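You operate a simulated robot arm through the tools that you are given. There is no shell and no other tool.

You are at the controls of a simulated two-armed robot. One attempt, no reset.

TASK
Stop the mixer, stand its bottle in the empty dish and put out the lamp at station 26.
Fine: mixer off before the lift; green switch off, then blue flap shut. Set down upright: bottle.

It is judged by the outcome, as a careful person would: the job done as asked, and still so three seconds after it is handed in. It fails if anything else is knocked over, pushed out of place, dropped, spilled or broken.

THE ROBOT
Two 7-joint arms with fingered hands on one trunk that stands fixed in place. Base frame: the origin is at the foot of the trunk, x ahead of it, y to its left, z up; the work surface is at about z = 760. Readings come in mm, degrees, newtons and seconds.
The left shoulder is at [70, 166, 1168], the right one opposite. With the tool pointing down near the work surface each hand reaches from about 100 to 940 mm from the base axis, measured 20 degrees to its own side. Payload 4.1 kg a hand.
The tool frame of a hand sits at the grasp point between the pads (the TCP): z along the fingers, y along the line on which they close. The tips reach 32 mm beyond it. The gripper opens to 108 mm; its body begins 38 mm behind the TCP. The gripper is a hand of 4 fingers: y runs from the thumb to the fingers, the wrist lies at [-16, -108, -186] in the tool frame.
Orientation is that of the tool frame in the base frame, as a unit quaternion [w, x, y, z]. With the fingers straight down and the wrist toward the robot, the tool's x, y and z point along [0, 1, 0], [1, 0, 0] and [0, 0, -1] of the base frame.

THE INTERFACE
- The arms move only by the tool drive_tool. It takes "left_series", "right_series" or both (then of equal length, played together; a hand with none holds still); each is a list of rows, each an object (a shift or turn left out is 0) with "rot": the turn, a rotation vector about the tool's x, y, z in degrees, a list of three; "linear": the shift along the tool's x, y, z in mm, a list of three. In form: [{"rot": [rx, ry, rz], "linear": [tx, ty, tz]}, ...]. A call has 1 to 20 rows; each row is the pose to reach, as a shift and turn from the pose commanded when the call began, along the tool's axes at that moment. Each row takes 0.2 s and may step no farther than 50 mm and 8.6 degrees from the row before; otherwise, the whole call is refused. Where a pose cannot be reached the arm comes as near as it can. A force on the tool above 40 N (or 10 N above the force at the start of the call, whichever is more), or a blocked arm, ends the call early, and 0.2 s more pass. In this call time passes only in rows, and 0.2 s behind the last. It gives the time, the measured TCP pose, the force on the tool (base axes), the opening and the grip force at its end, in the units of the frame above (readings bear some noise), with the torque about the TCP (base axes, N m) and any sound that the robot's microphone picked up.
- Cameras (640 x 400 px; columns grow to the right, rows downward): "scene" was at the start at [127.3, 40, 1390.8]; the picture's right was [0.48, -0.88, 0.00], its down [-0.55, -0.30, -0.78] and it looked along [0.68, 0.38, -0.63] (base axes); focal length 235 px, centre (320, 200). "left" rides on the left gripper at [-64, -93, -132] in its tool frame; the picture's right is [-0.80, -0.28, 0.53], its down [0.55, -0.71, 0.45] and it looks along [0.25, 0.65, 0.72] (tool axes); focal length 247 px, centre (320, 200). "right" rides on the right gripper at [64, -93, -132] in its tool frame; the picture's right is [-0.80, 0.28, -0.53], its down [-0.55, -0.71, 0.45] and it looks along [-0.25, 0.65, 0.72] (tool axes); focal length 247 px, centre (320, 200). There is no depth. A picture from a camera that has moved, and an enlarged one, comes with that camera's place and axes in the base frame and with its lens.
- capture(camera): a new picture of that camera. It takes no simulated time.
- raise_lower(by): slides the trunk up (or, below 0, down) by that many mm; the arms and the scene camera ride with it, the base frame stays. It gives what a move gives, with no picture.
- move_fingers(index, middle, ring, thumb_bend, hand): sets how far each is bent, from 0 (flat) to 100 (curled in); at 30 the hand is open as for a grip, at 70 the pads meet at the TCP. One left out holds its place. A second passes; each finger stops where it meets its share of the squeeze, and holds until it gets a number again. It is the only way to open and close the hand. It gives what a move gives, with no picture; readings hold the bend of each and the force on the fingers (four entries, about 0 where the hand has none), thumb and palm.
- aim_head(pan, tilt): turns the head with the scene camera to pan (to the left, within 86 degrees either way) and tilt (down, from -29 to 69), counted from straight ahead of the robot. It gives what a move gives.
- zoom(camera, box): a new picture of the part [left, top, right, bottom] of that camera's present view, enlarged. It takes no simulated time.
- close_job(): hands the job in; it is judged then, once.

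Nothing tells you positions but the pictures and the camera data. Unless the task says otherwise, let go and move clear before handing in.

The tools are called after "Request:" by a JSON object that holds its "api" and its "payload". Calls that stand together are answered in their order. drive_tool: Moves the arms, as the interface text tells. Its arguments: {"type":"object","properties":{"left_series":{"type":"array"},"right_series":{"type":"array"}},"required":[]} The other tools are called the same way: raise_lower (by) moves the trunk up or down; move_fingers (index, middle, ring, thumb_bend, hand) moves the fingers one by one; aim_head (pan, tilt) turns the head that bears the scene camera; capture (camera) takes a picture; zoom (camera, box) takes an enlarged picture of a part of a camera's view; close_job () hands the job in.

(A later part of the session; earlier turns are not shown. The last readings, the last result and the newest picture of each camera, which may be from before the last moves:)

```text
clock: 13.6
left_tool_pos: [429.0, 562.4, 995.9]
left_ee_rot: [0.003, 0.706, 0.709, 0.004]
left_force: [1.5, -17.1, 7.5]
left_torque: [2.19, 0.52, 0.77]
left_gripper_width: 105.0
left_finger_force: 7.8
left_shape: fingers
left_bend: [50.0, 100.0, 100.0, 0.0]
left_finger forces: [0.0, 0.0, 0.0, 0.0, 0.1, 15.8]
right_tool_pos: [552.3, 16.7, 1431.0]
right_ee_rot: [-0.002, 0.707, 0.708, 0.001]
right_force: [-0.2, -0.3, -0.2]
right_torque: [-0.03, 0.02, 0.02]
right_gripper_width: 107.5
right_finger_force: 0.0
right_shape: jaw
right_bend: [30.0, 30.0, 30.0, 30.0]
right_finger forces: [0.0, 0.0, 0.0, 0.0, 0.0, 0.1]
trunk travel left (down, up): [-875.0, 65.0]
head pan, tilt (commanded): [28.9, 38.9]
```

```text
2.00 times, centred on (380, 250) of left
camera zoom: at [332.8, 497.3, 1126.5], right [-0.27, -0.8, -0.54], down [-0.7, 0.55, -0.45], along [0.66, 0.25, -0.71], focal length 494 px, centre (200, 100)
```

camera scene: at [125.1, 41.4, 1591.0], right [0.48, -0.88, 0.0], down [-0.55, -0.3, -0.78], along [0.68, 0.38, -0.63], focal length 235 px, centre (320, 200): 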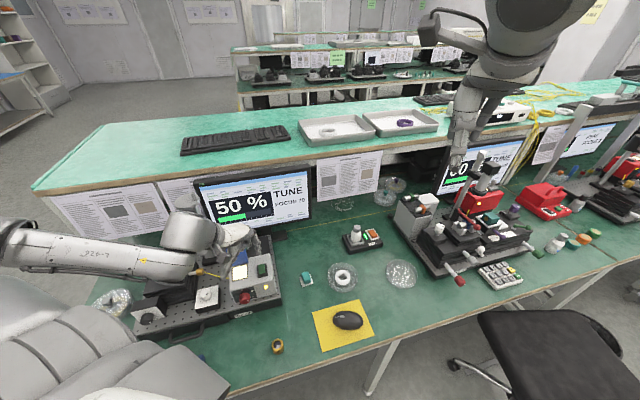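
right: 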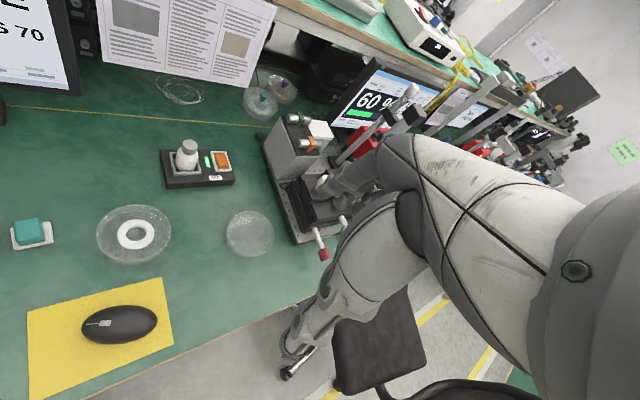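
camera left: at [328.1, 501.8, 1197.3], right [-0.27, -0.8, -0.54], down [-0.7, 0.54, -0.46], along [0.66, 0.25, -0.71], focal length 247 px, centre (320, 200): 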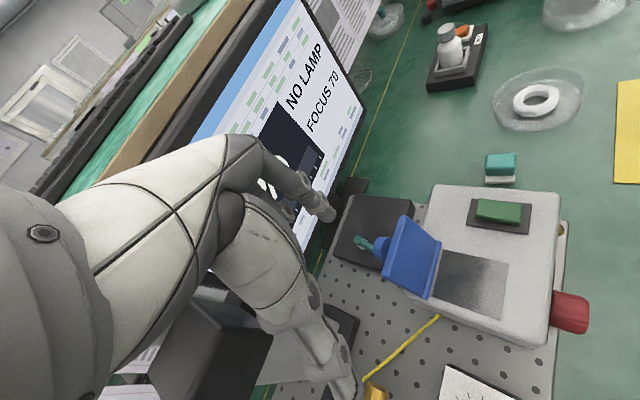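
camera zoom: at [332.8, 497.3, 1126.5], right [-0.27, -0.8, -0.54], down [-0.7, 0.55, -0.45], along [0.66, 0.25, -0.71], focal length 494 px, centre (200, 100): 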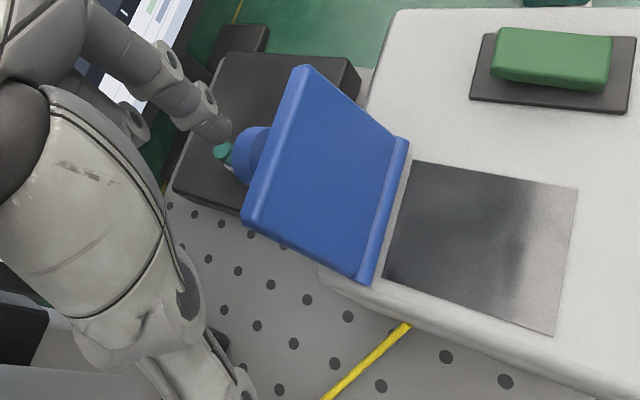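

A 17 N sideways force shows on the palm: the side of the hand is leaning on the microscope to its left, near (380, 617, 1096). I'll back off along the contact normal straight away and check that nothing moved.

Request:
{"api": "drive_tool", "payload": {"left_series": [{"linear": [-5, 0, -3]}, {"linear": [-10, 0, -6]}, {"linear": [-13, 2, -14]}]}}

Request:
{"api": "capture", "payload": {"camera": "scene"}}

Request:
{"api": "zoom", "payload": {"camera": "scene", "box": [100, 180, 260, 280]}}

Request:
{"api": "capture", "payload": {"camera": "left"}}

```text
clock: 14.4
left_tool_pos: [428.6, 554.0, 1008.6]
left_ee_rot: [0.003, 0.704, 0.71, 0.004]
left_force: [-0.5, 0.2, 0.0]
left_torque: [-0.01, 0.02, -0.03]
left_gripper_width: 105.1
left_finger_force: 0.1
left_shape: fingers
left_bend: [50.0, 100.0, 100.0, 0.0]
left_finger forces: [0.1, 0.0, 0.0, 0.0, 0.1, 0.0]
right_tool_pos: [551.5, 18.8, 1431.7]
right_ee_rot: [-0.001, 0.706, 0.708, 0.0]
right_force: [0.0, 0.3, -0.9]
right_torque: [-0.05, -0.02, -0.01]
right_gripper_width: 107.7
right_finger_force: 0.0
right_shape: jaw
right_bend: [30.0, 30.0, 30.0, 30.0]
right_finger forces: [0.0, 0.0, 0.0, 0.0, 0.1, 0.1]
trunk travel left (down, up): [-875.0, 65.0]
head pan, tilt (commanded): [28.9, 38.9]
```

```text
taken
camera scene: at [127.2, 38.8, 1590.8], right [0.48, -0.88, 0.0], down [-0.55, -0.3, -0.78], along [0.68, 0.38, -0.63], focal length 235 px, centre (320, 200)
```

scene: 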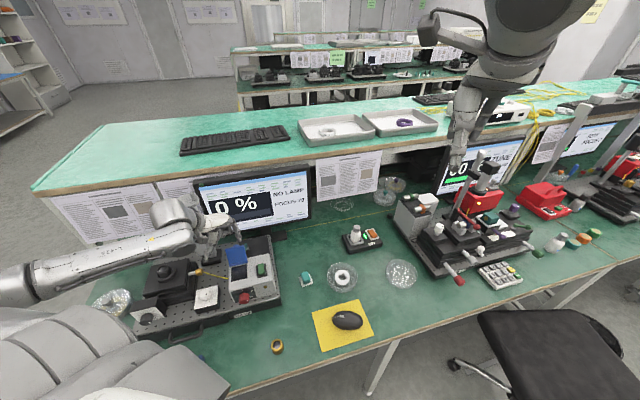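

```text
4.00 times, centred on (180, 230) of scene
camera zoom: at [127.2, 38.8, 1590.8], right [0.48, -0.88, 0.0], down [-0.55, -0.3, -0.78], along [0.68, 0.38, -0.63], focal length 940 px, centre (880, 80)
```

zoom: 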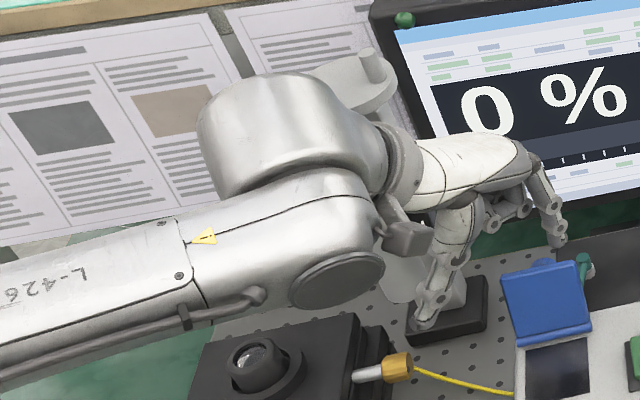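

```text
taken
camera left: at [333.7, 487.6, 1139.5], right [-0.27, -0.8, -0.54], down [-0.7, 0.54, -0.45], along [0.66, 0.26, -0.71], focal length 247 px, centre (320, 200)
```

left: 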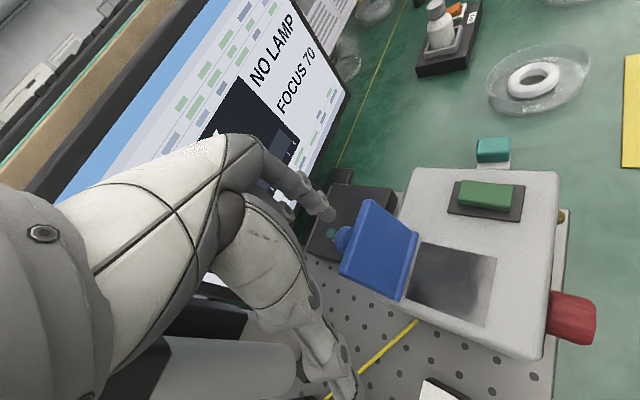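

The force is gone and the microscope still stands. I'll rise, yaw the hand 45 degrees to line up with the flap and clear the microscope tube, then open the middle and ring fingers to push with all three.

Request:
{"api": "drive_tool", "payload": {"left_series": [{"linear": [-3, 0, -20]}, {"linear": [-5, 0, -45]}, {"linear": [-7, 0, -60], "rot": [0, 0, -7.5]}, {"linear": [-9, 0, -62], "rot": [0, 0, -15]}, {"linear": [-11, 0, -62], "rot": [0, 0, -22.5]}, {"linear": [-13, 0, -62], "rot": [0, 0, -30]}, {"linear": [-15, 0, -62], "rot": [0, 0, -37.5]}, {"linear": [-15, 0, -62], "rot": [0, 0, -45]}]}}

Request:
{"api": "zoom", "payload": {"camera": "scene", "box": [140, 190, 284, 280]}}

Request:
{"api": "capture", "payload": {"camera": "left"}}

```text
clock: 16.2
left_tool_pos: [430.0, 538.0, 1070.4]
left_ee_rot: [0.005, 0.379, 0.925, 0.003]
left_force: [0.1, 0.2, 0.2]
left_torque: [-0.02, -0.01, 0.02]
left_gripper_width: 105.1
left_finger_force: 0.1
left_shape: fingers
left_bend: [50.0, 100.0, 100.0, 0.0]
left_finger forces: [0.0, 0.0, 0.0, 0.1, 0.0, 0.0]
right_tool_pos: [552.8, 21.1, 1428.7]
right_ee_rot: [-0.001, 0.706, 0.708, 0.0]
right_force: [-0.6, -0.6, 0.1]
right_torque: [0.04, 0.0, -0.02]
right_gripper_width: 107.9
right_finger_force: 0.0
right_shape: jaw
right_bend: [30.0, 30.0, 30.0, 30.0]
right_finger forces: [0.1, 0.1, 0.0, 0.0, 0.0, 0.0]
trunk travel left (down, up): [-875.0, 65.0]
head pan, tilt (commanded): [28.9, 38.9]
```

```text
4.44 times, centred on (212, 235) of scene
camera zoom: at [128.1, 39.6, 1590.7], right [0.48, -0.88, 0.0], down [-0.55, -0.3, -0.78], along [0.68, 0.38, -0.63], focal length 1044 px, centre (800, 44)
```

zoom: 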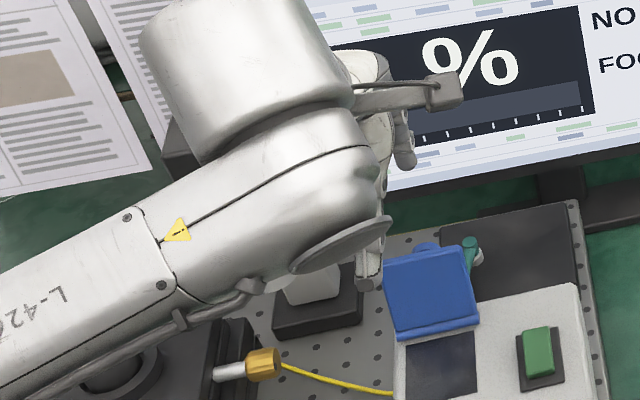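

```text
taken
camera left: at [407.3, 427.6, 1202.2], right [0.38, -0.76, -0.53], down [-0.88, -0.12, -0.46], along [0.29, 0.64, -0.71], focal length 247 px, centre (320, 200)
```

left: 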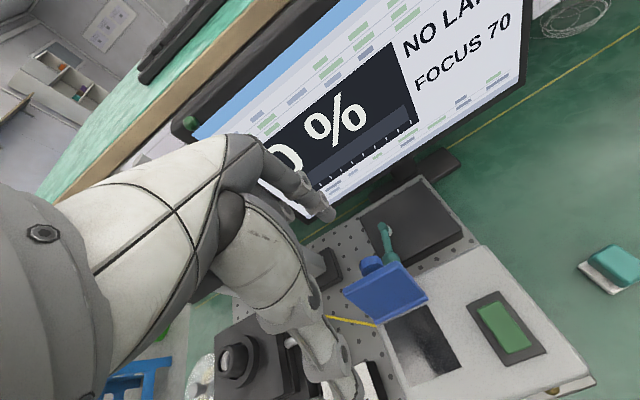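

The hand is aligned with the flap and clear. Now I'll extend middle and ring to match the index and look from the hand camera.

Request:
{"api": "move_fingers", "payload": {"hand": "left", "index": 50, "middle": 50, "ring": 50}}

Request:
{"api": "zoom", "payload": {"camera": "left", "box": [240, 150, 480, 350]}}

Request:
{"api": "zoom", "payload": {"camera": "scene", "box": [200, 195, 280, 275]}}

```text
clock: 17.2
left_tool_pos: [428.2, 539.0, 1071.1]
left_ee_rot: [0.005, 0.38, 0.925, 0.003]
left_force: [0.2, 0.4, -0.5]
left_torque: [0.02, -0.03, -0.03]
left_gripper_width: 104.8
left_finger_force: 0.0
left_shape: fingers
left_bend: [50.0, 50.0, 50.0, 0.0]
left_finger forces: [0.0, 0.0, 0.1, 0.1, 0.0, 0.0]
right_tool_pos: [552.1, 20.7, 1430.7]
right_ee_rot: [0.0, 0.707, 0.708, 0.0]
right_force: [0.8, -0.1, -0.2]
right_torque: [0.03, 0.02, -0.03]
right_gripper_width: 107.6
right_finger_force: 0.1
right_shape: jaw
right_bend: [30.0, 30.0, 30.0, 30.0]
right_finger forces: [0.0, 0.0, 0.0, 0.0, 0.0, 0.0]
trunk travel left (down, up): [-875.0, 65.0]
head pan, tilt (commanded): [28.9, 38.9]
```

```text
2.00 times, centred on (360, 250) of left
camera zoom: at [406.6, 428.0, 1202.2], right [0.38, -0.76, -0.53], down [-0.88, -0.12, -0.46], along [0.29, 0.64, -0.71], focal length 494 px, centre (240, 100)
```

zoom: 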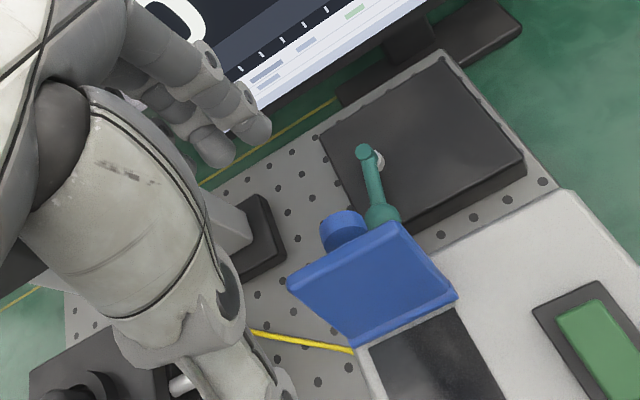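

```text
5.00 times, centred on (240, 235) of scene
camera zoom: at [127.3, 40.0, 1590.8], right [0.48, -0.88, 0.0], down [-0.55, -0.3, -0.78], along [0.68, 0.38, -0.63], focal length 1174 px, centre (720, 25)
```

zoom: 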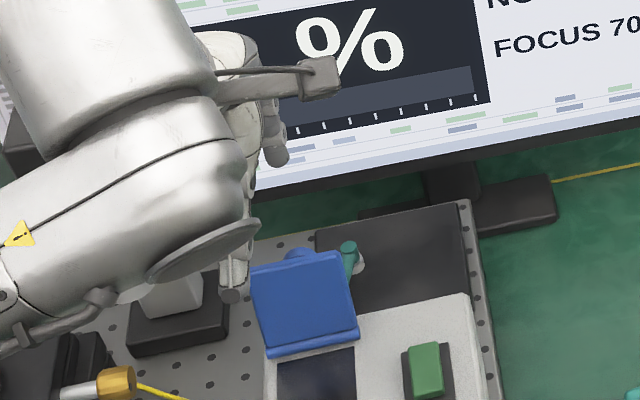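

The fingers hang behind and above the flap. I'll shift 12 mm sideways so index and middle straddle the knob, then lower 78 mm behind it, watching the palm force.

Request:
{"api": "drive_tool", "payload": {"left_series": [{"linear": [-6, 2, 8]}, {"linear": [-12, 4, 22]}, {"linear": [-12, 4, 36]}, {"linear": [-12, 4, 50]}, {"linear": [-12, 4, 64]}, {"linear": [-12, 4, 76]}]}}

Request:
{"api": "zoom", "payload": {"camera": "left", "box": [240, 150, 480, 350]}}

Request:
{"api": "zoom", "payload": {"camera": "scene", "box": [190, 205, 286, 285]}}

```text
clock: 18.6
left_tool_pos: [441.0, 532.3, 994.8]
left_ee_rot: [0.005, 0.379, 0.925, 0.002]
left_force: [0.1, -0.2, 0.6]
left_torque: [0.02, 0.01, -0.02]
left_gripper_width: 104.8
left_finger_force: 0.0
left_shape: fingers
left_bend: [50.0, 50.0, 50.0, 0.0]
left_finger forces: [0.0, 0.0, 0.0, 0.1, 0.0, 0.1]
right_tool_pos: [552.2, 20.6, 1430.7]
right_ee_rot: [0.0, 0.707, 0.708, 0.0]
right_force: [0.5, 0.5, 0.3]
right_torque: [0.02, 0.03, -0.02]
right_gripper_width: 107.5
right_finger_force: 0.0
right_shape: jaw
right_bend: [30.0, 30.0, 30.0, 30.0]
right_finger forces: [0.1, 0.1, 0.1, 0.1, 0.0, 0.1]
trunk travel left (down, up): [-875.0, 65.0]
head pan, tilt (commanded): [28.9, 38.9]
```

```text
2.00 times, centred on (360, 250) of left
camera zoom: at [418.8, 421.8, 1126.6], right [0.38, -0.76, -0.53], down [-0.88, -0.12, -0.46], along [0.29, 0.64, -0.71], focal length 494 px, centre (240, 100)
```

zoom: 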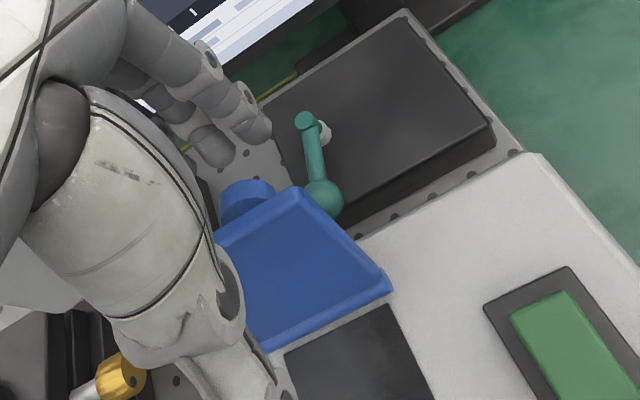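

```text
5.00 times, centred on (238, 245) of scene
camera zoom: at [127.3, 40.0, 1590.8], right [0.48, -0.88, 0.0], down [-0.55, -0.3, -0.78], along [0.68, 0.38, -0.63], focal length 1174 px, centre (730, -25)
```

zoom: 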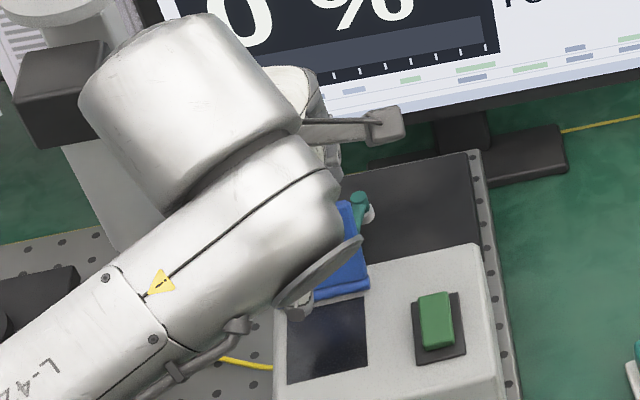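

The fingers are hanging freely right behind the knob with no contact. I'll push toward the robot along the closing direction in small steps.

Request:
{"api": "drive_tool", "payload": {"left_series": [{"linear": [0, -6, 0]}, {"linear": [0, -12, 0]}, {"linear": [0, -17, 0]}, {"linear": [0, -22, 0]}, {"linear": [0, -27, 0]}, {"linear": [0, -32, 0]}, {"linear": [0, -38, 0]}, {"linear": [0, -44, 0]}]}}

Request:
{"api": "zoom", "payload": {"camera": "left", "box": [240, 150, 480, 350]}}

Request:
{"api": "zoom", "payload": {"camera": "scene", "box": [190, 205, 286, 285]}}

```text
clock: 20.4
left_tool_pos: [408.8, 500.2, 994.9]
left_ee_rot: [0.005, 0.379, 0.925, 0.003]
left_force: [-0.1, -0.1, -0.3]
left_torque: [-0.02, 0.01, -0.07]
left_gripper_width: 105.5
left_finger_force: 0.6
left_shape: fingers
left_bend: [50.0, 50.0, 50.0, 0.0]
left_finger forces: [0.1, 0.3, 0.0, 0.0, 0.0, 0.0]
right_tool_pos: [551.3, 19.7, 1430.5]
right_ee_rot: [0.0, 0.706, 0.708, 0.0]
right_force: [-0.4, -0.5, 0.0]
right_torque: [0.02, -0.01, -0.02]
right_gripper_width: 107.5
right_finger_force: 0.1
right_shape: jaw
right_bend: [30.0, 30.0, 30.0, 30.0]
right_finger forces: [0.1, 0.0, 0.0, 0.1, 0.0, 0.0]
trunk travel left (down, up): [-875.0, 65.0]
head pan, tilt (commanded): [28.9, 38.9]
```

```text
2.00 times, centred on (360, 250) of left
camera zoom: at [387.4, 390.3, 1126.0], right [0.38, -0.76, -0.53], down [-0.88, -0.12, -0.46], along [0.29, 0.64, -0.71], focal length 494 px, centre (240, 100)
```

zoom: 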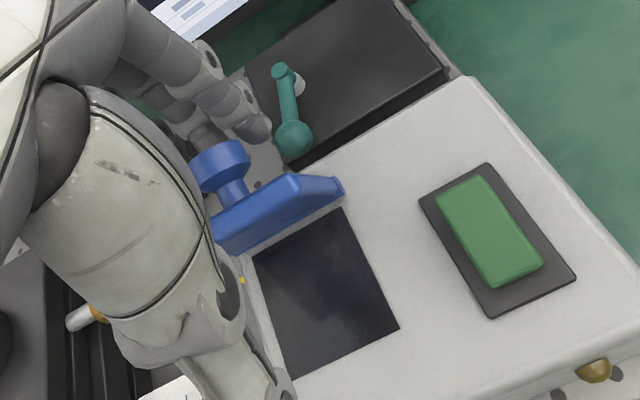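

```text
5.00 times, centred on (238, 245) of scene
camera zoom: at [127.2, 39.7, 1590.8], right [0.48, -0.88, 0.0], down [-0.55, -0.3, -0.78], along [0.68, 0.38, -0.63], focal length 1174 px, centre (730, -25)
```

zoom: 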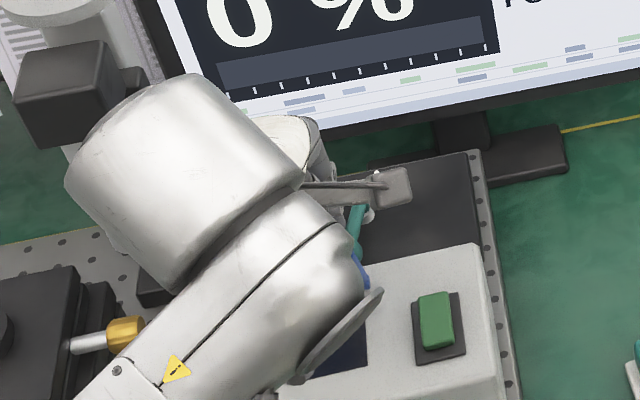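

The flap is upright now and follows the fingers with almost no force. I'll keep pushing.

Request:
{"api": "drive_tool", "payload": {"left_series": [{"linear": [0, -6, 0]}, {"linear": [0, -12, 0]}, {"linear": [0, -18, 0]}, {"linear": [0, -24, 0]}, {"linear": [0, -30, 0]}]}}

Request:
{"api": "zoom", "payload": {"camera": "left", "box": [240, 150, 480, 350]}}

```text
clock: 21.6
left_tool_pos: [388.1, 480.1, 994.9]
left_ee_rot: [0.005, 0.379, 0.925, 0.003]
left_force: [0.1, 0.5, -0.7]
left_torque: [0.01, 0.01, 0.02]
left_gripper_width: 105.5
left_finger_force: 0.0
left_shape: fingers
left_bend: [50.0, 50.0, 50.0, 0.0]
left_finger forces: [0.0, 0.0, 0.0, 0.0, 0.1, 0.0]
right_tool_pos: [552.5, 18.5, 1431.0]
right_ee_rot: [-0.001, 0.707, 0.707, -0.001]
right_force: [-0.1, -0.6, 0.1]
right_torque: [-0.02, -0.02, 0.01]
right_gripper_width: 107.8
right_finger_force: 0.1
right_shape: jaw
right_bend: [30.0, 30.0, 30.0, 30.0]
right_finger forces: [0.0, 0.0, 0.0, 0.0, 0.0, 0.0]
trunk travel left (down, up): [-875.0, 65.0]
head pan, tilt (commanded): [28.9, 38.9]
```

```text
2.00 times, centred on (360, 250) of left
camera zoom: at [366.4, 369.1, 1126.3], right [0.38, -0.76, -0.53], down [-0.88, -0.12, -0.46], along [0.29, 0.64, -0.71], focal length 494 px, centre (240, 100)
```

zoom: 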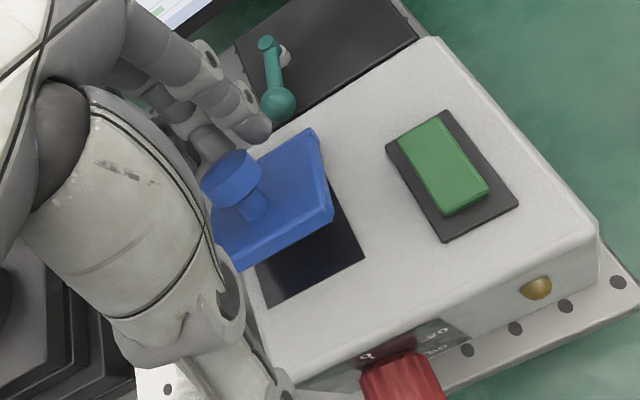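

Request:
{"api": "drive_tool", "payload": {"left_series": [{"linear": [0, -6, 0]}, {"linear": [0, -12, 0]}, {"linear": [0, -18, 0]}, {"linear": [0, -24, 0]}]}}

Request:
{"api": "zoom", "payload": {"camera": "left", "box": [240, 150, 480, 350]}}

Request:
{"api": "zoom", "payload": {"camera": "scene", "box": [190, 205, 286, 285]}}

```text
clock: 22.6
left_tool_pos: [373.0, 462.5, 993.2]
left_ee_rot: [0.005, 0.38, 0.925, 0.003]
left_force: [0.2, 0.1, 0.8]
left_torque: [0.02, 0.01, -0.01]
left_gripper_width: 105.3
left_finger_force: 0.0
left_shape: fingers
left_bend: [50.0, 50.0, 50.0, 0.0]
left_finger forces: [0.1, 0.2, 0.0, 0.0, 0.1, 0.0]
right_tool_pos: [551.5, 20.2, 1430.8]
right_ee_rot: [0.001, 0.707, 0.708, 0.0]
right_force: [-1.0, 0.3, 0.2]
right_torque: [0.02, 0.0, 0.01]
right_gripper_width: 107.8
right_finger_force: 0.1
right_shape: jaw
right_bend: [30.0, 30.0, 30.0, 30.0]
right_finger forces: [0.0, 0.0, 0.0, 0.0, 0.1, 0.0]
trunk travel left (down, up): [-875.0, 65.0]
head pan, tilt (commanded): [28.9, 38.9]
```

```text
2.00 times, centred on (360, 250) of left
camera zoom: at [349.5, 351.7, 1125.5], right [0.38, -0.76, -0.53], down [-0.88, -0.12, -0.46], along [0.29, 0.64, -0.71], focal length 494 px, centre (240, 100)
```

zoom: 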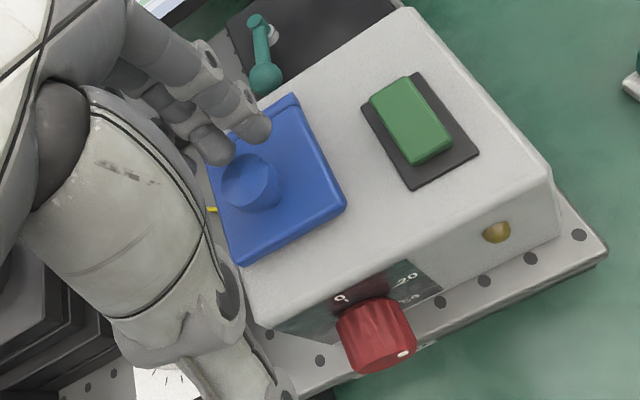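

```text
5.00 times, centred on (238, 245) of scene
camera zoom: at [127.1, 39.6, 1590.8], right [0.48, -0.88, 0.0], down [-0.55, -0.3, -0.78], along [0.68, 0.38, -0.63], focal length 1174 px, centre (730, -25)
```

zoom: 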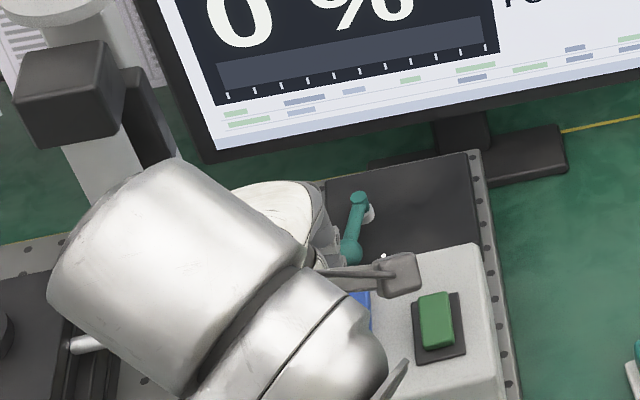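

The flap looks to have dropped over the window. I'll lift the hand and inspect whether it's fully down.

Request:
{"api": "drive_tool", "payload": {"left_series": [{"linear": [0, 0, -15]}, {"linear": [0, 0, -40]}, {"linear": [0, 0, -70]}, {"linear": [0, 0, -100]}]}}

Request:
{"api": "zoom", "payload": {"camera": "left", "box": [240, 130, 480, 330]}}

Request:
{"api": "zoom", "payload": {"camera": "scene", "box": [190, 205, 286, 285]}}

```text
clock: 23.6
left_tool_pos: [373.8, 459.6, 1095.1]
left_ee_rot: [0.002, 0.379, 0.925, 0.001]
left_force: [0.2, -0.7, 0.6]
left_torque: [0.04, 0.0, 0.0]
left_gripper_width: 105.4
left_finger_force: 0.1
left_shape: fingers
left_bend: [50.0, 50.0, 50.0, 0.0]
left_finger forces: [0.0, 0.0, 0.0, 0.1, 0.1, 0.0]
right_tool_pos: [556.8, 15.3, 1427.5]
right_ee_rot: [-0.003, 0.707, 0.708, -0.002]
right_force: [1.3, 0.1, -0.3]
right_torque: [0.07, 0.05, 0.04]
right_gripper_width: 107.6
right_finger_force: 0.1
right_shape: jaw
right_bend: [30.0, 30.0, 30.0, 30.0]
right_finger forces: [0.0, 0.0, 0.1, 0.1, 0.0, 0.0]
trunk travel left (down, up): [-875.0, 65.0]
head pan, tilt (commanded): [28.9, 38.9]
```

```text
2.00 times, centred on (360, 230) of left
camera zoom: at [353.1, 348.3, 1225.4], right [0.37, -0.76, -0.53], down [-0.88, -0.12, -0.45], along [0.28, 0.64, -0.72], focal length 494 px, centre (240, 140)
```

zoom: 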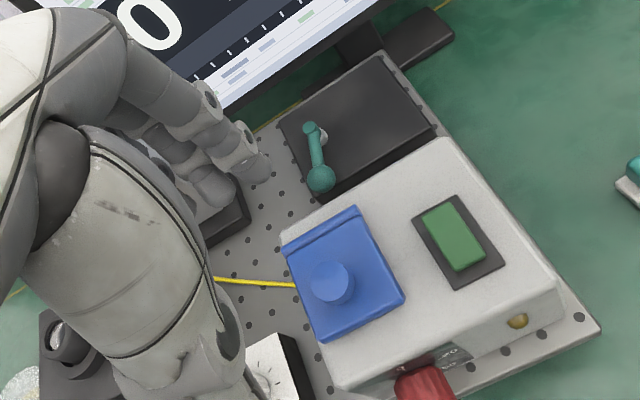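

```text
5.00 times, centred on (238, 245) of scene
camera zoom: at [133.2, 34.4, 1590.3], right [0.48, -0.88, -0.01], down [-0.55, -0.3, -0.78], along [0.68, 0.38, -0.63], focal length 1174 px, centre (730, -25)
```

zoom: 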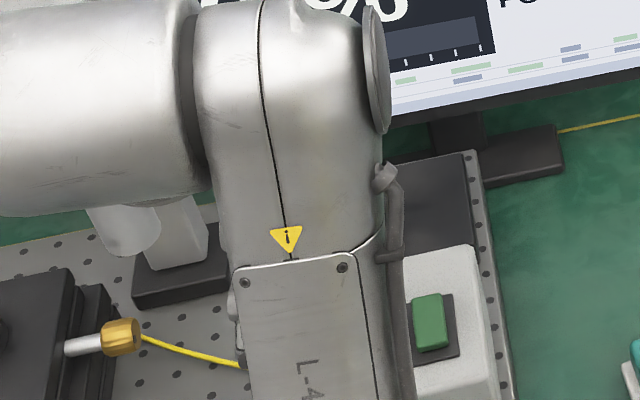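

Request:
{"api": "zoom", "payload": {"camera": "left", "box": [330, 210, 460, 320]}}

Request:
{"api": "capture", "payload": {"camera": "scene"}}

```text
3.64 times, centred on (395, 265) of left
camera zoom: at [353.1, 348.3, 1225.4], right [0.37, -0.76, -0.53], down [-0.88, -0.12, -0.45], along [0.28, 0.64, -0.72], focal length 898 px, centre (47, -36)
```

zoom: 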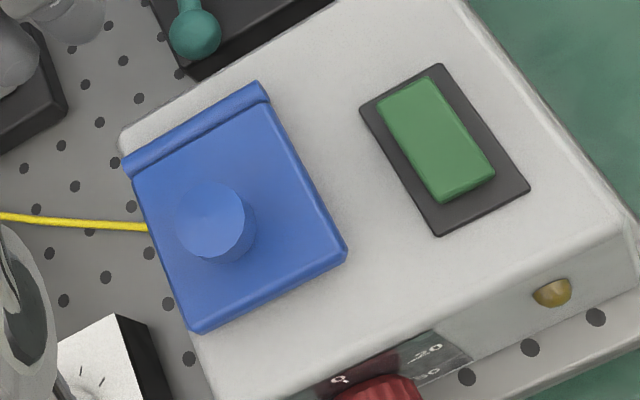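

```text
taken
camera scene: at [133.2, 34.4, 1590.3], right [0.48, -0.88, -0.01], down [-0.55, -0.3, -0.78], along [0.68, 0.38, -0.63], focal length 235 px, centre (320, 200)
```

scene: 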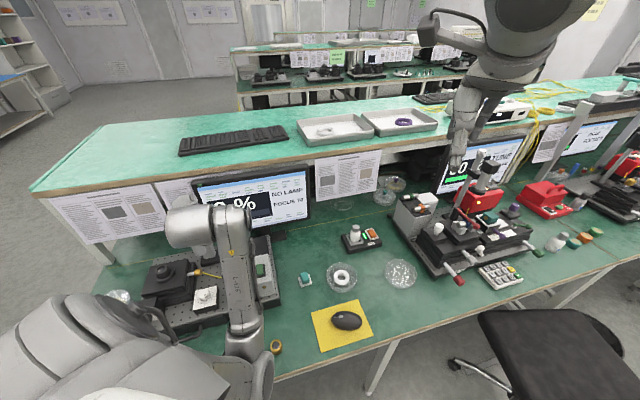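

The blue flap is shut over the dark window and the green rocker is off. Next I'll move the left hand away from the lamp box, up and forward with the yaw turned back, toward the mixer side.

Request:
{"api": "drive_tool", "payload": {"left_series": [{"linear": [0, 0, -20]}, {"linear": [-20, 1, -40], "rot": [0, 0, 4]}, {"linear": [-48, 3, -55], "rot": [0, 0, 11]}, {"linear": [-78, 5, -62], "rot": [0, 0, 18]}, {"linear": [-108, 7, -65], "rot": [0, 0, 25]}, {"linear": [-138, 9, -65], "rot": [0, 0, 32]}, {"linear": [-168, 10, -65], "rot": [0, 0, 39]}, {"linear": [-195, 11, -65], "rot": [0, 0, 45]}]}}

Request:
{"api": "capture", "payload": {"camera": "scene"}}

Request:
{"api": "capture", "payload": {"camera": "left"}}

```text
clock: 25.6
left_tool_pos: [515.1, 365.7, 1173.5]
left_ee_rot: [-0.005, 0.686, 0.727, 0.027]
left_force: [0.3, 0.4, 0.0]
left_torque: [0.01, 0.01, -0.02]
left_gripper_width: 105.4
left_finger_force: 0.0
left_shape: fingers
left_bend: [50.0, 50.0, 50.0, 0.0]
left_finger forces: [0.0, 0.0, 0.0, 0.1, 0.1, 0.0]
right_tool_pos: [550.6, 20.7, 1429.9]
right_ee_rot: [-0.001, 0.706, 0.708, -0.001]
right_force: [0.4, -0.5, -0.2]
right_torque: [-0.01, 0.03, -0.01]
right_gripper_width: 107.5
right_finger_force: 0.0
right_shape: jaw
right_bend: [30.0, 30.0, 30.0, 30.0]
right_finger forces: [0.0, 0.0, 0.0, 0.0, 0.1, 0.0]
trunk travel left (down, up): [-875.0, 65.0]
head pan, tilt (commanded): [28.9, 38.9]
stopped in row 8 (left hand): the arm was blocked; the commanded pose is now the measured one
```

```text
taken
camera scene: at [127.1, 40.3, 1590.8], right [0.48, -0.88, 0.0], down [-0.55, -0.3, -0.78], along [0.68, 0.38, -0.63], focal length 235 px, centre (320, 200)
```

scene: 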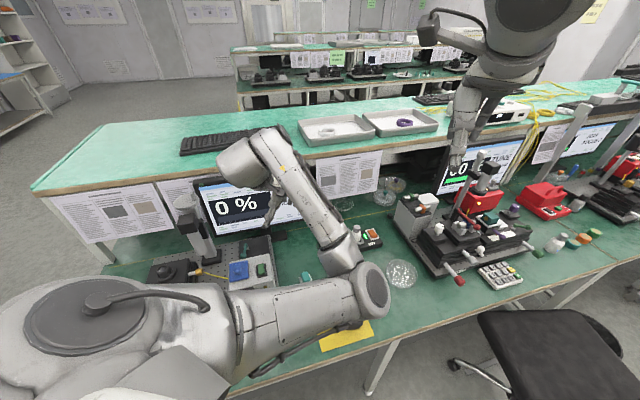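

```text
taken
camera left: at [421.4, 290.3, 1299.6], right [-0.22, -0.79, -0.58], down [-0.72, 0.53, -0.45], along [0.66, 0.32, -0.69], focal length 247 px, centre (320, 200)
```

left: 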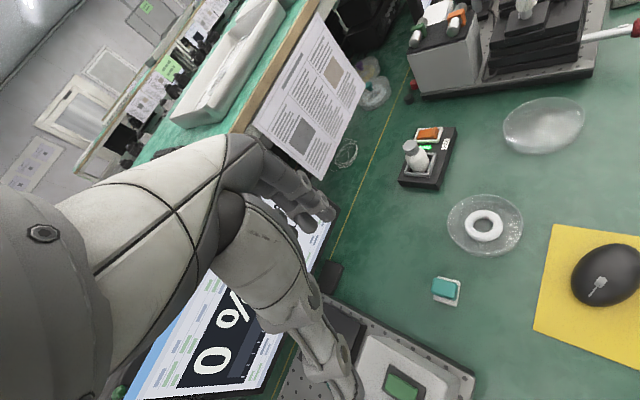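

The elbow swung inward and one wrist joint stopped at its limit, but nothing was touched and the hand is in free air. Extending forward should unwind that, so I'll move toward the mixer in modest steps.

Request:
{"api": "drive_tool", "payload": {"left_series": [{"linear": [-12, 20, 3]}, {"linear": [-28, 44, 7]}, {"linear": [-45, 70, 11]}, {"linear": [-62, 96, 15]}, {"linear": [-80, 122, 19]}, {"linear": [-96, 145, 23]}]}}

Request:
{"api": "capture", "payload": {"camera": "scene"}}

```text
clock: 27.0
left_tool_pos: [669.5, 287.9, 1160.7]
left_ee_rot: [-0.003, 0.68, 0.732, 0.034]
left_force: [-0.1, 0.3, 0.3]
left_torque: [-0.01, 0.0, 0.0]
left_gripper_width: 105.2
left_finger_force: 0.0
left_shape: fingers
left_bend: [50.0, 50.0, 50.0, 0.0]
left_finger forces: [0.0, 0.0, 0.0, 0.0, 0.0, 0.1]
right_tool_pos: [552.2, 19.6, 1430.0]
right_ee_rot: [-0.001, 0.706, 0.708, -0.002]
right_force: [-0.5, 0.3, 0.3]
right_torque: [-0.02, 0.01, 0.04]
right_gripper_width: 107.9
right_finger_force: 0.0
right_shape: jaw
right_bend: [30.0, 30.0, 30.0, 30.0]
right_finger forces: [0.1, 0.0, 0.1, 0.1, 0.0, 0.0]
trunk travel left (down, up): [-875.0, 65.0]
head pan, tilt (commanded): [28.9, 38.9]
```

```text
taken
camera scene: at [128.1, 39.5, 1590.7], right [0.48, -0.88, 0.0], down [-0.55, -0.3, -0.78], along [0.68, 0.38, -0.63], focal length 235 px, centre (320, 200)
```

scene: 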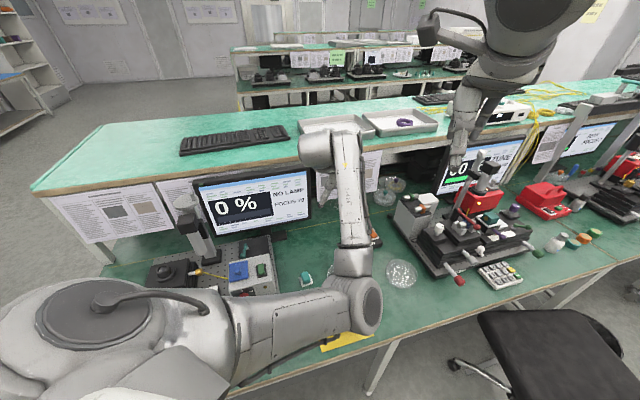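

The extension worked and the arm is free. I'll lower the trunk 120 mm for reach and make the ring finger the pointer, which keeps the rest of the hand on the side away from the bottle.

Request:
{"api": "raise_lower", "payload": {"by": -120}}

Request:
{"api": "move_fingers", "payload": {"hand": "left", "index": 100, "middle": 100, "ring": 50, "thumb_bend": 0}}

Request:
{"api": "capture", "payload": {"camera": "scene"}}

Request:
{"api": "capture", "payload": {"camera": "left"}}

```text
clock: 28.5
left_tool_pos: [668.3, 290.2, 1039.0]
left_ee_rot: [-0.005, 0.682, 0.731, 0.035]
left_force: [-0.5, -0.2, -0.3]
left_torque: [0.02, 0.02, -0.03]
left_gripper_width: 105.3
left_finger_force: 0.2
left_shape: fingers
left_bend: [50.0, 50.0, 50.0, 0.0]
left_finger forces: [0.1, 0.1, 0.0, 0.1, 0.0, 0.0]
right_tool_pos: [550.6, 20.3, 1311.4]
right_ee_rot: [0.0, 0.707, 0.707, -0.001]
right_force: [1.4, 0.2, 0.1]
right_torque: [0.0, 0.01, 0.0]
right_gripper_width: 107.9
right_finger_force: 0.0
right_shape: jaw
right_bend: [30.0, 30.0, 30.0, 30.0]
right_finger forces: [0.0, 0.0, 0.0, 0.0, 0.0, 0.0]
trunk travel left (down, up): [-755.0, 185.0]
head pan, tilt (commanded): [28.9, 38.9]
```

```text
clock: 29.5
left_tool_pos: [668.1, 288.7, 1035.5]
left_ee_rot: [-0.008, 0.68, 0.732, 0.034]
left_force: [-0.4, 0.1, 0.5]
left_torque: [-0.01, -0.02, 0.02]
left_gripper_width: 80.4
left_finger_force: 0.0
left_shape: fingers
left_bend: [100.0, 100.0, 50.0, 0.0]
left_finger forces: [0.0, 0.1, 0.0, 0.0, 0.1, 0.0]
right_tool_pos: [551.1, 20.0, 1309.5]
right_ee_rot: [0.0, 0.706, 0.708, -0.001]
right_force: [-0.5, 0.7, -0.4]
right_torque: [-0.01, 0.0, 0.01]
right_gripper_width: 107.3
right_finger_force: 0.0
right_shape: jaw
right_bend: [30.0, 30.0, 30.0, 30.0]
right_finger forces: [0.1, 0.0, 0.0, 0.0, 0.0, 0.0]
trunk travel left (down, up): [-755.0, 185.0]
head pan, tilt (commanded): [28.9, 38.9]
```

```text
taken
camera scene: at [127.5, 39.8, 1470.7], right [0.48, -0.88, 0.0], down [-0.55, -0.3, -0.78], along [0.68, 0.38, -0.63], focal length 235 px, centre (320, 200)
```

scene: 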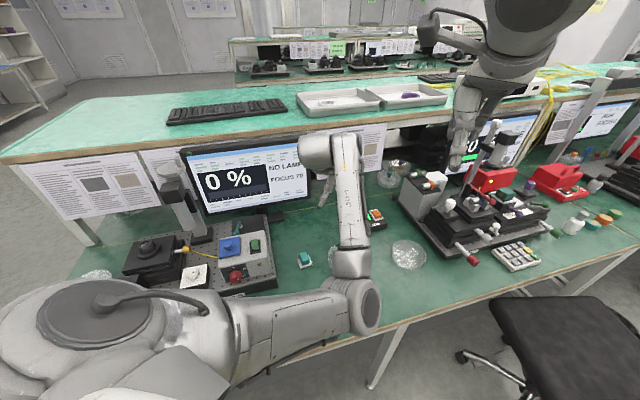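

```text
taken
camera left: at [573.9, 212.4, 1159.8], right [-0.2, -0.78, -0.59], down [-0.73, 0.52, -0.44], along [0.65, 0.34, -0.68], focal length 247 px, centre (320, 200)
```

left: 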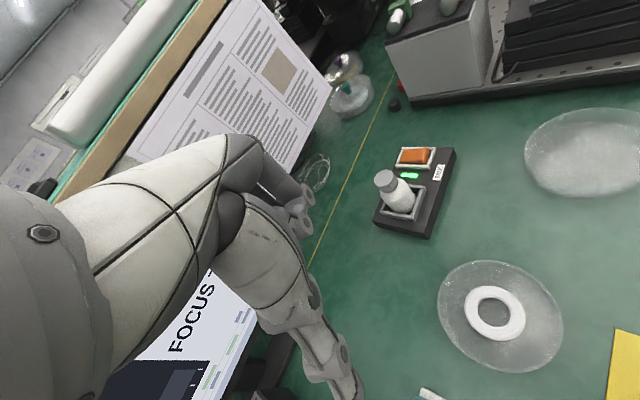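

Request:
{"api": "zoom", "payload": {"camera": "scene", "box": [290, 130, 410, 260]}}

Request:
{"api": "zoom", "payload": {"camera": "left", "box": [360, 130, 470, 250]}}

Request:
{"api": "capture", "payload": {"camera": "right"}}

Request:
{"api": "zoom", "payload": {"camera": "scene", "box": [120, 170, 290, 300]}}

```text
3.08 times, centred on (350, 195) of scene
camera zoom: at [127.5, 39.8, 1470.7], right [0.48, -0.88, 0.0], down [-0.55, -0.3, -0.78], along [0.68, 0.38, -0.63], focal length 723 px, centre (228, 215)
```

zoom: 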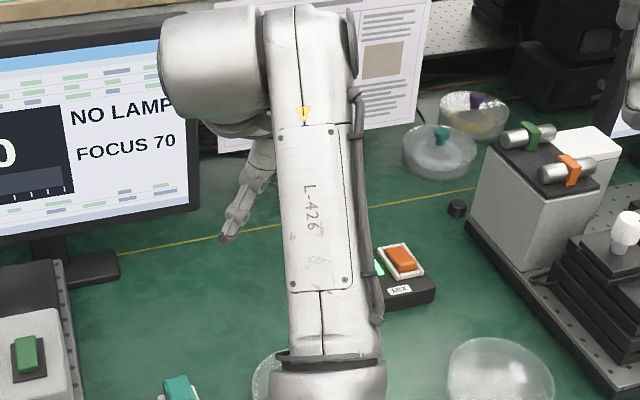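

```text
3.33 times, centred on (415, 190) of left
camera zoom: at [573.9, 212.4, 1159.8], right [-0.2, -0.78, -0.59], down [-0.73, 0.52, -0.44], along [0.65, 0.34, -0.68], focal length 823 px, centre (3, 233)
```

zoom: 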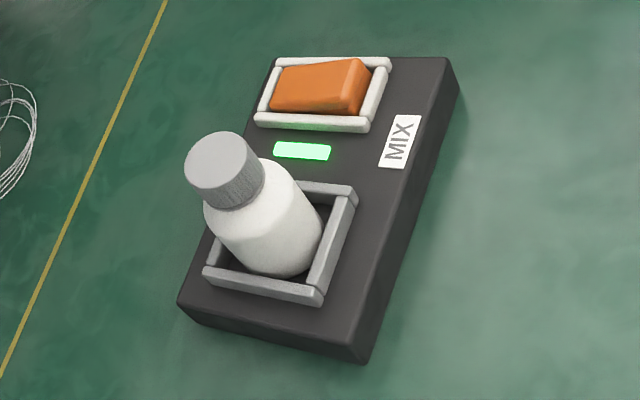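

```text
taken
camera right: at [458.6, 84.8, 1441.8], right [0.28, -0.8, 0.53], down [-0.71, -0.55, -0.45], along [0.65, -0.25, -0.72], focal length 247 px, centre (320, 200)
```

right: 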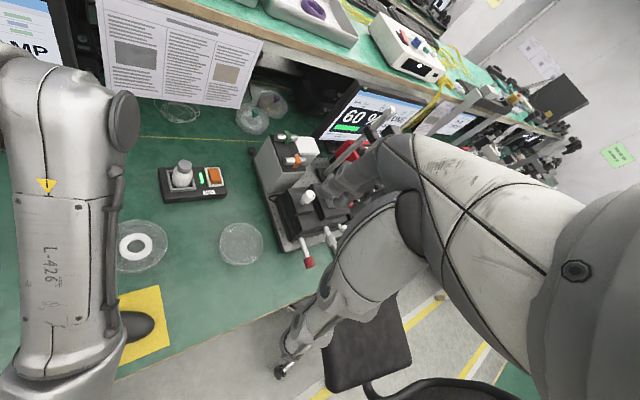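

```text
3.08 times, centred on (205, 235) of scene
camera zoom: at [127.5, 39.8, 1470.7], right [0.48, -0.88, 0.0], down [-0.55, -0.3, -0.78], along [0.68, 0.38, -0.63], focal length 723 px, centre (674, 92)
```

zoom: 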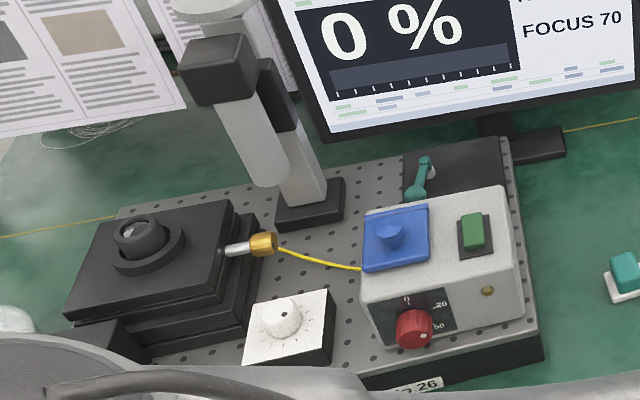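

The flap is flat and shut, and the lamp is dark. For the mixer I'll point with the index finger, which the hand camera can see, and roll the hand about 30° so the curled fingers lean away from the bottle. I'll hover above the button first.

Request:
{"api": "move_fingers", "payload": {"hand": "left", "index": 50, "middle": 100, "ring": 100, "thumb_bend": 0}}

Request:
{"api": "drive_tool", "payload": {"left_series": [{"linear": [-12, 14, 4], "rot": [0, 3, 0]}, {"linear": [-28, 33, 12], "rot": [0, 7, 0]}, {"linear": [-45, 53, 22], "rot": [0, 11, 0]}, {"linear": [-62, 73, 32], "rot": [0, 15, 0]}, {"linear": [-79, 93, 43], "rot": [0, 19, 0]}, {"linear": [-96, 113, 54], "rot": [0, 23, 0]}, {"linear": [-113, 133, 65], "rot": [0, 27, 0]}, {"linear": [-130, 152, 74], "rot": [0, 30, 0]}]}}

Request:
{"api": "capture", "payload": {"camera": "left"}}

Request:
{"api": "capture", "payload": {"camera": "scene"}}

Request:
{"api": "capture", "payload": {"camera": "right"}}

```text
clock: 30.5
left_tool_pos: [666.4, 290.6, 1034.3]
left_ee_rot: [-0.008, 0.681, 0.732, 0.034]
left_force: [0.1, 0.0, -0.5]
left_torque: [-0.02, 0.01, 0.03]
left_gripper_width: 105.1
left_finger_force: 0.1
left_shape: fingers
left_bend: [50.0, 100.0, 100.0, 0.0]
left_finger forces: [0.1, 0.1, 0.0, 0.0, 0.1, 0.1]
right_tool_pos: [551.2, 19.5, 1310.5]
right_ee_rot: [0.0, 0.706, 0.708, -0.001]
right_force: [-0.2, 1.0, 0.8]
right_torque: [0.02, 0.0, 0.0]
right_gripper_width: 107.7
right_finger_force: 0.0
right_shape: jaw
right_bend: [30.0, 30.0, 30.0, 30.0]
right_finger forces: [0.0, 0.0, 0.1, 0.0, 0.0, 0.0]
trunk travel left (down, up): [-755.0, 185.0]
head pan, tilt (commanded): [28.9, 38.9]
```

```text
clock: 32.3
left_tool_pos: [827.5, 156.5, 954.4]
left_ee_rot: [-0.193, 0.657, 0.7, 0.203]
left_force: [-0.4, -0.3, 0.0]
left_torque: [0.05, -0.02, 0.03]
left_gripper_width: 104.9
left_finger_force: 0.0
left_shape: fingers
left_bend: [50.0, 100.0, 100.0, 0.0]
left_finger forces: [0.1, 0.1, 0.0, 0.0, 0.0, 0.0]
right_tool_pos: [552.1, 19.5, 1310.3]
right_ee_rot: [0.0, 0.707, 0.708, -0.001]
right_force: [-0.2, -0.3, 0.7]
right_torque: [0.01, 0.01, -0.01]
right_gripper_width: 107.6
right_finger_force: 0.0
right_shape: jaw
right_bend: [30.0, 30.0, 30.0, 30.0]
right_finger forces: [0.0, 0.0, 0.1, 0.0, 0.0, 0.1]
trunk travel left (down, up): [-755.0, 185.0]
head pan, tilt (commanded): [28.9, 38.9]
```

```text
taken
camera left: at [738.9, 28.2, 1028.5], right [-0.23, -0.4, -0.89], down [-0.74, 0.66, -0.11], along [0.63, 0.63, -0.45], focal length 247 px, centre (320, 200)
```

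left: 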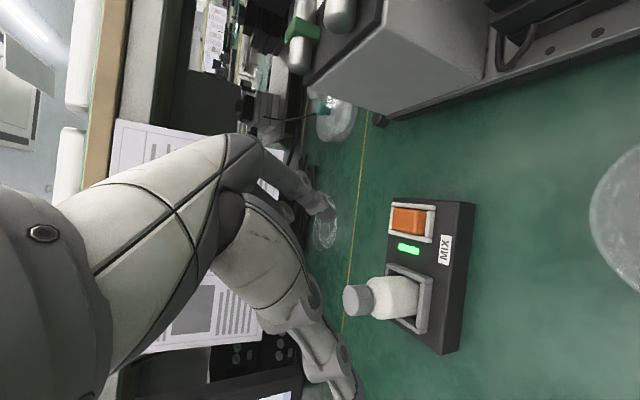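

```text
taken
camera scene: at [128.3, 39.4, 1470.6], right [0.48, -0.88, 0.0], down [-0.55, -0.3, -0.78], along [0.68, 0.38, -0.63], focal length 235 px, centre (320, 200)
```

scene: 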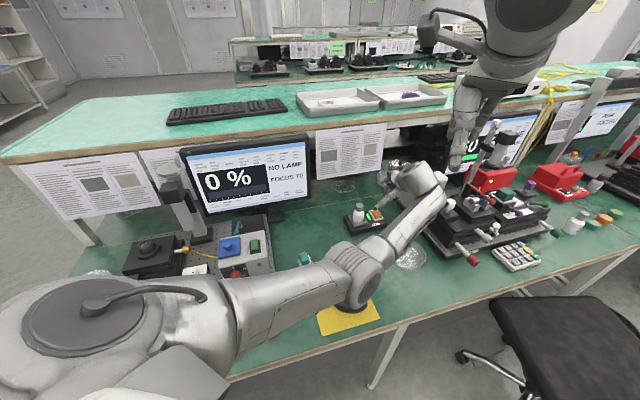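

```text
taken
camera right: at [459.5, 84.4, 1441.5], right [0.28, -0.8, 0.53], down [-0.71, -0.55, -0.45], along [0.65, -0.25, -0.72], focal length 247 px, centre (320, 200)
```

right: 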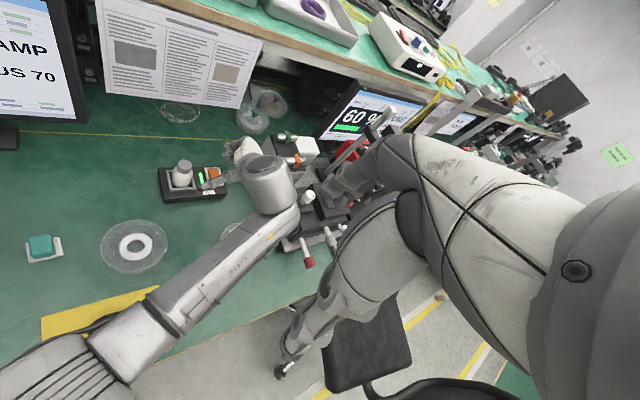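

Request:
{"api": "zoom", "payload": {"camera": "left", "box": [290, 160, 480, 290]}}

Request:
{"api": "zoom", "payload": {"camera": "scene", "box": [330, 150, 450, 260]}}

Request:
{"api": "zoom", "payload": {"camera": "right", "box": [140, 120, 320, 230]}}

```text
3.08 times, centred on (385, 225) of left
camera zoom: at [738.9, 28.2, 1028.5], right [-0.23, -0.4, -0.89], down [-0.74, 0.66, -0.11], along [0.63, 0.63, -0.45], focal length 760 px, centre (120, 123)
```

zoom: 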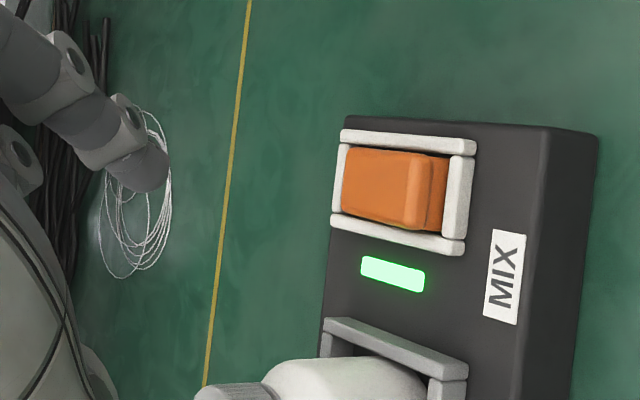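

```text
3.64 times, centred on (390, 205) of scene
camera zoom: at [128.3, 39.4, 1470.6], right [0.48, -0.88, 0.0], down [-0.55, -0.3, -0.78], along [0.68, 0.38, -0.63], focal length 854 px, centre (66, 182)
```

zoom: 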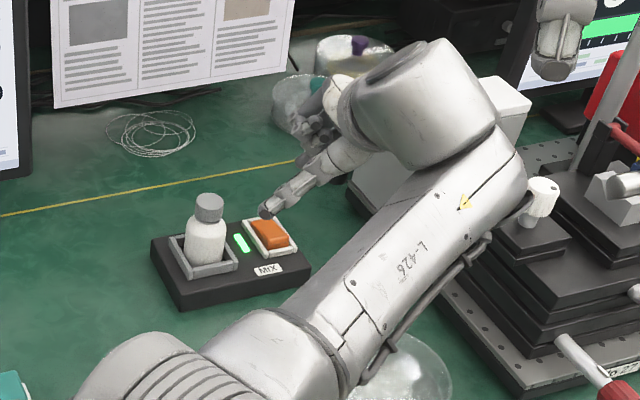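

```text
3.56 times, centred on (230, 175) of right
camera zoom: at [459.5, 84.4, 1441.5], right [0.28, -0.8, 0.53], down [-0.71, -0.55, -0.45], along [0.65, -0.25, -0.72], focal length 878 px, centre (640, 289)
```

zoom: 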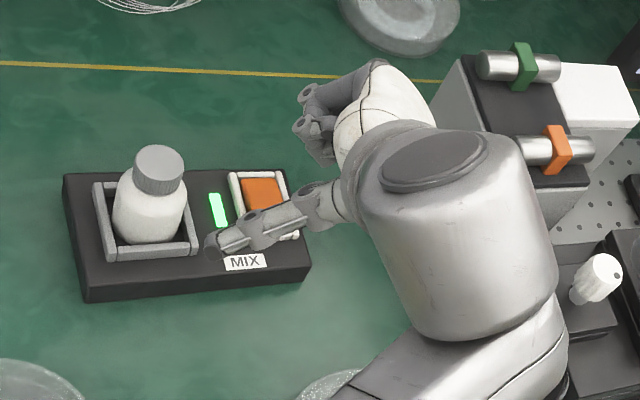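

The rocker's raised near edge is at about (866, 171, 817), its centre at about (880, 186), and my index tip is up at (861, 167, 924). I'll shift to the press point and come down to about 30 mm above it.

Request:
{"api": "drive_tool", "payload": {"left_series": [{"linear": [-6, 2, 14]}, {"linear": [-12, 4, 28]}, {"linear": [-18, 6, 43]}, {"linear": [-24, 8, 57]}, {"linear": [-29, 9, 69.6]}]}}

Request:
{"api": "zoom", "payload": {"camera": "left", "box": [290, 140, 480, 270]}}

Request:
{"api": "zoom", "payload": {"camera": "scene", "box": [330, 150, 450, 260]}}

Request:
{"api": "zoom", "payload": {"camera": "right", "box": [140, 120, 320, 230]}}

```text
clock: 33.5
left_tool_pos: [838.8, 171.4, 881.2]
left_ee_rot: [-0.191, 0.658, 0.7, 0.202]
left_force: [0.6, 0.4, 0.5]
left_torque: [0.03, 0.03, 0.0]
left_gripper_width: 105.3
left_finger_force: 0.0
left_shape: fingers
left_bend: [50.0, 100.0, 100.0, 0.0]
left_finger forces: [0.0, 0.0, 0.0, 0.0, 0.0, 0.0]
right_tool_pos: [552.6, 20.4, 1310.3]
right_ee_rot: [-0.001, 0.707, 0.708, -0.001]
right_force: [0.4, 0.1, 0.3]
right_torque: [-0.01, 0.02, -0.01]
right_gripper_width: 107.7
right_finger_force: 0.1
right_shape: jaw
right_bend: [30.0, 30.0, 30.0, 30.0]
right_finger forces: [0.0, 0.1, 0.1, 0.0, 0.0, 0.0]
trunk travel left (down, up): [-755.0, 185.0]
head pan, tilt (commanded): [28.9, 38.9]
```

```text
3.08 times, centred on (385, 205) of left
camera zoom: at [749.0, 42.1, 955.1], right [-0.23, -0.4, -0.88], down [-0.74, 0.66, -0.11], along [0.63, 0.63, -0.45], focal length 760 px, centre (120, 185)
```

zoom: 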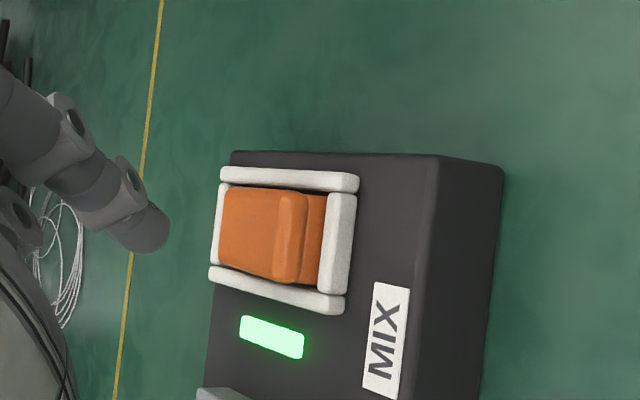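

```text
3.64 times, centred on (390, 205) of scene
camera zoom: at [127.7, 39.9, 1470.7], right [0.48, -0.88, 0.0], down [-0.55, -0.3, -0.78], along [0.68, 0.38, -0.63], focal length 854 px, centre (66, 182)
```

zoom: 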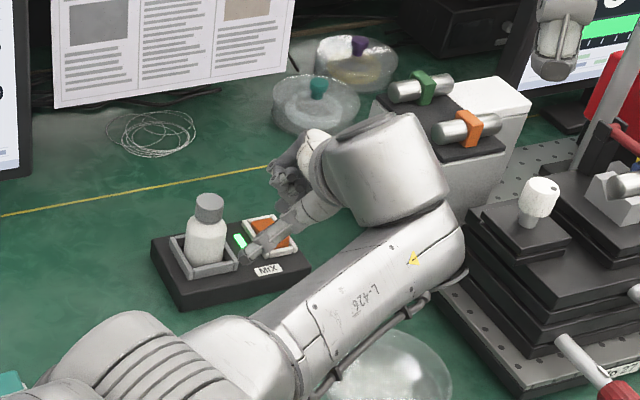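

```text
3.56 times, centred on (230, 175) of right
camera zoom: at [458.9, 84.9, 1441.7], right [0.28, -0.8, 0.53], down [-0.71, -0.55, -0.45], along [0.65, -0.25, -0.72], focal length 878 px, centre (640, 289)
```

zoom: 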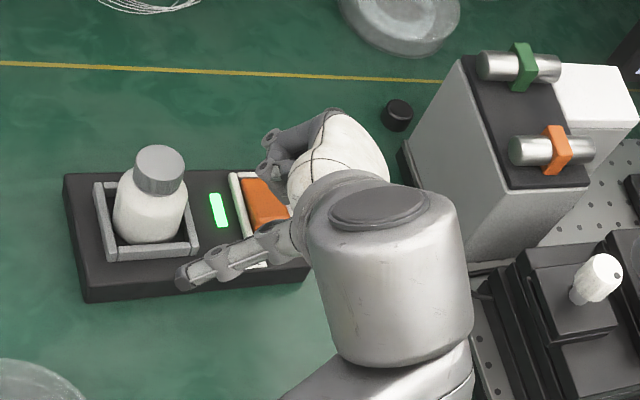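

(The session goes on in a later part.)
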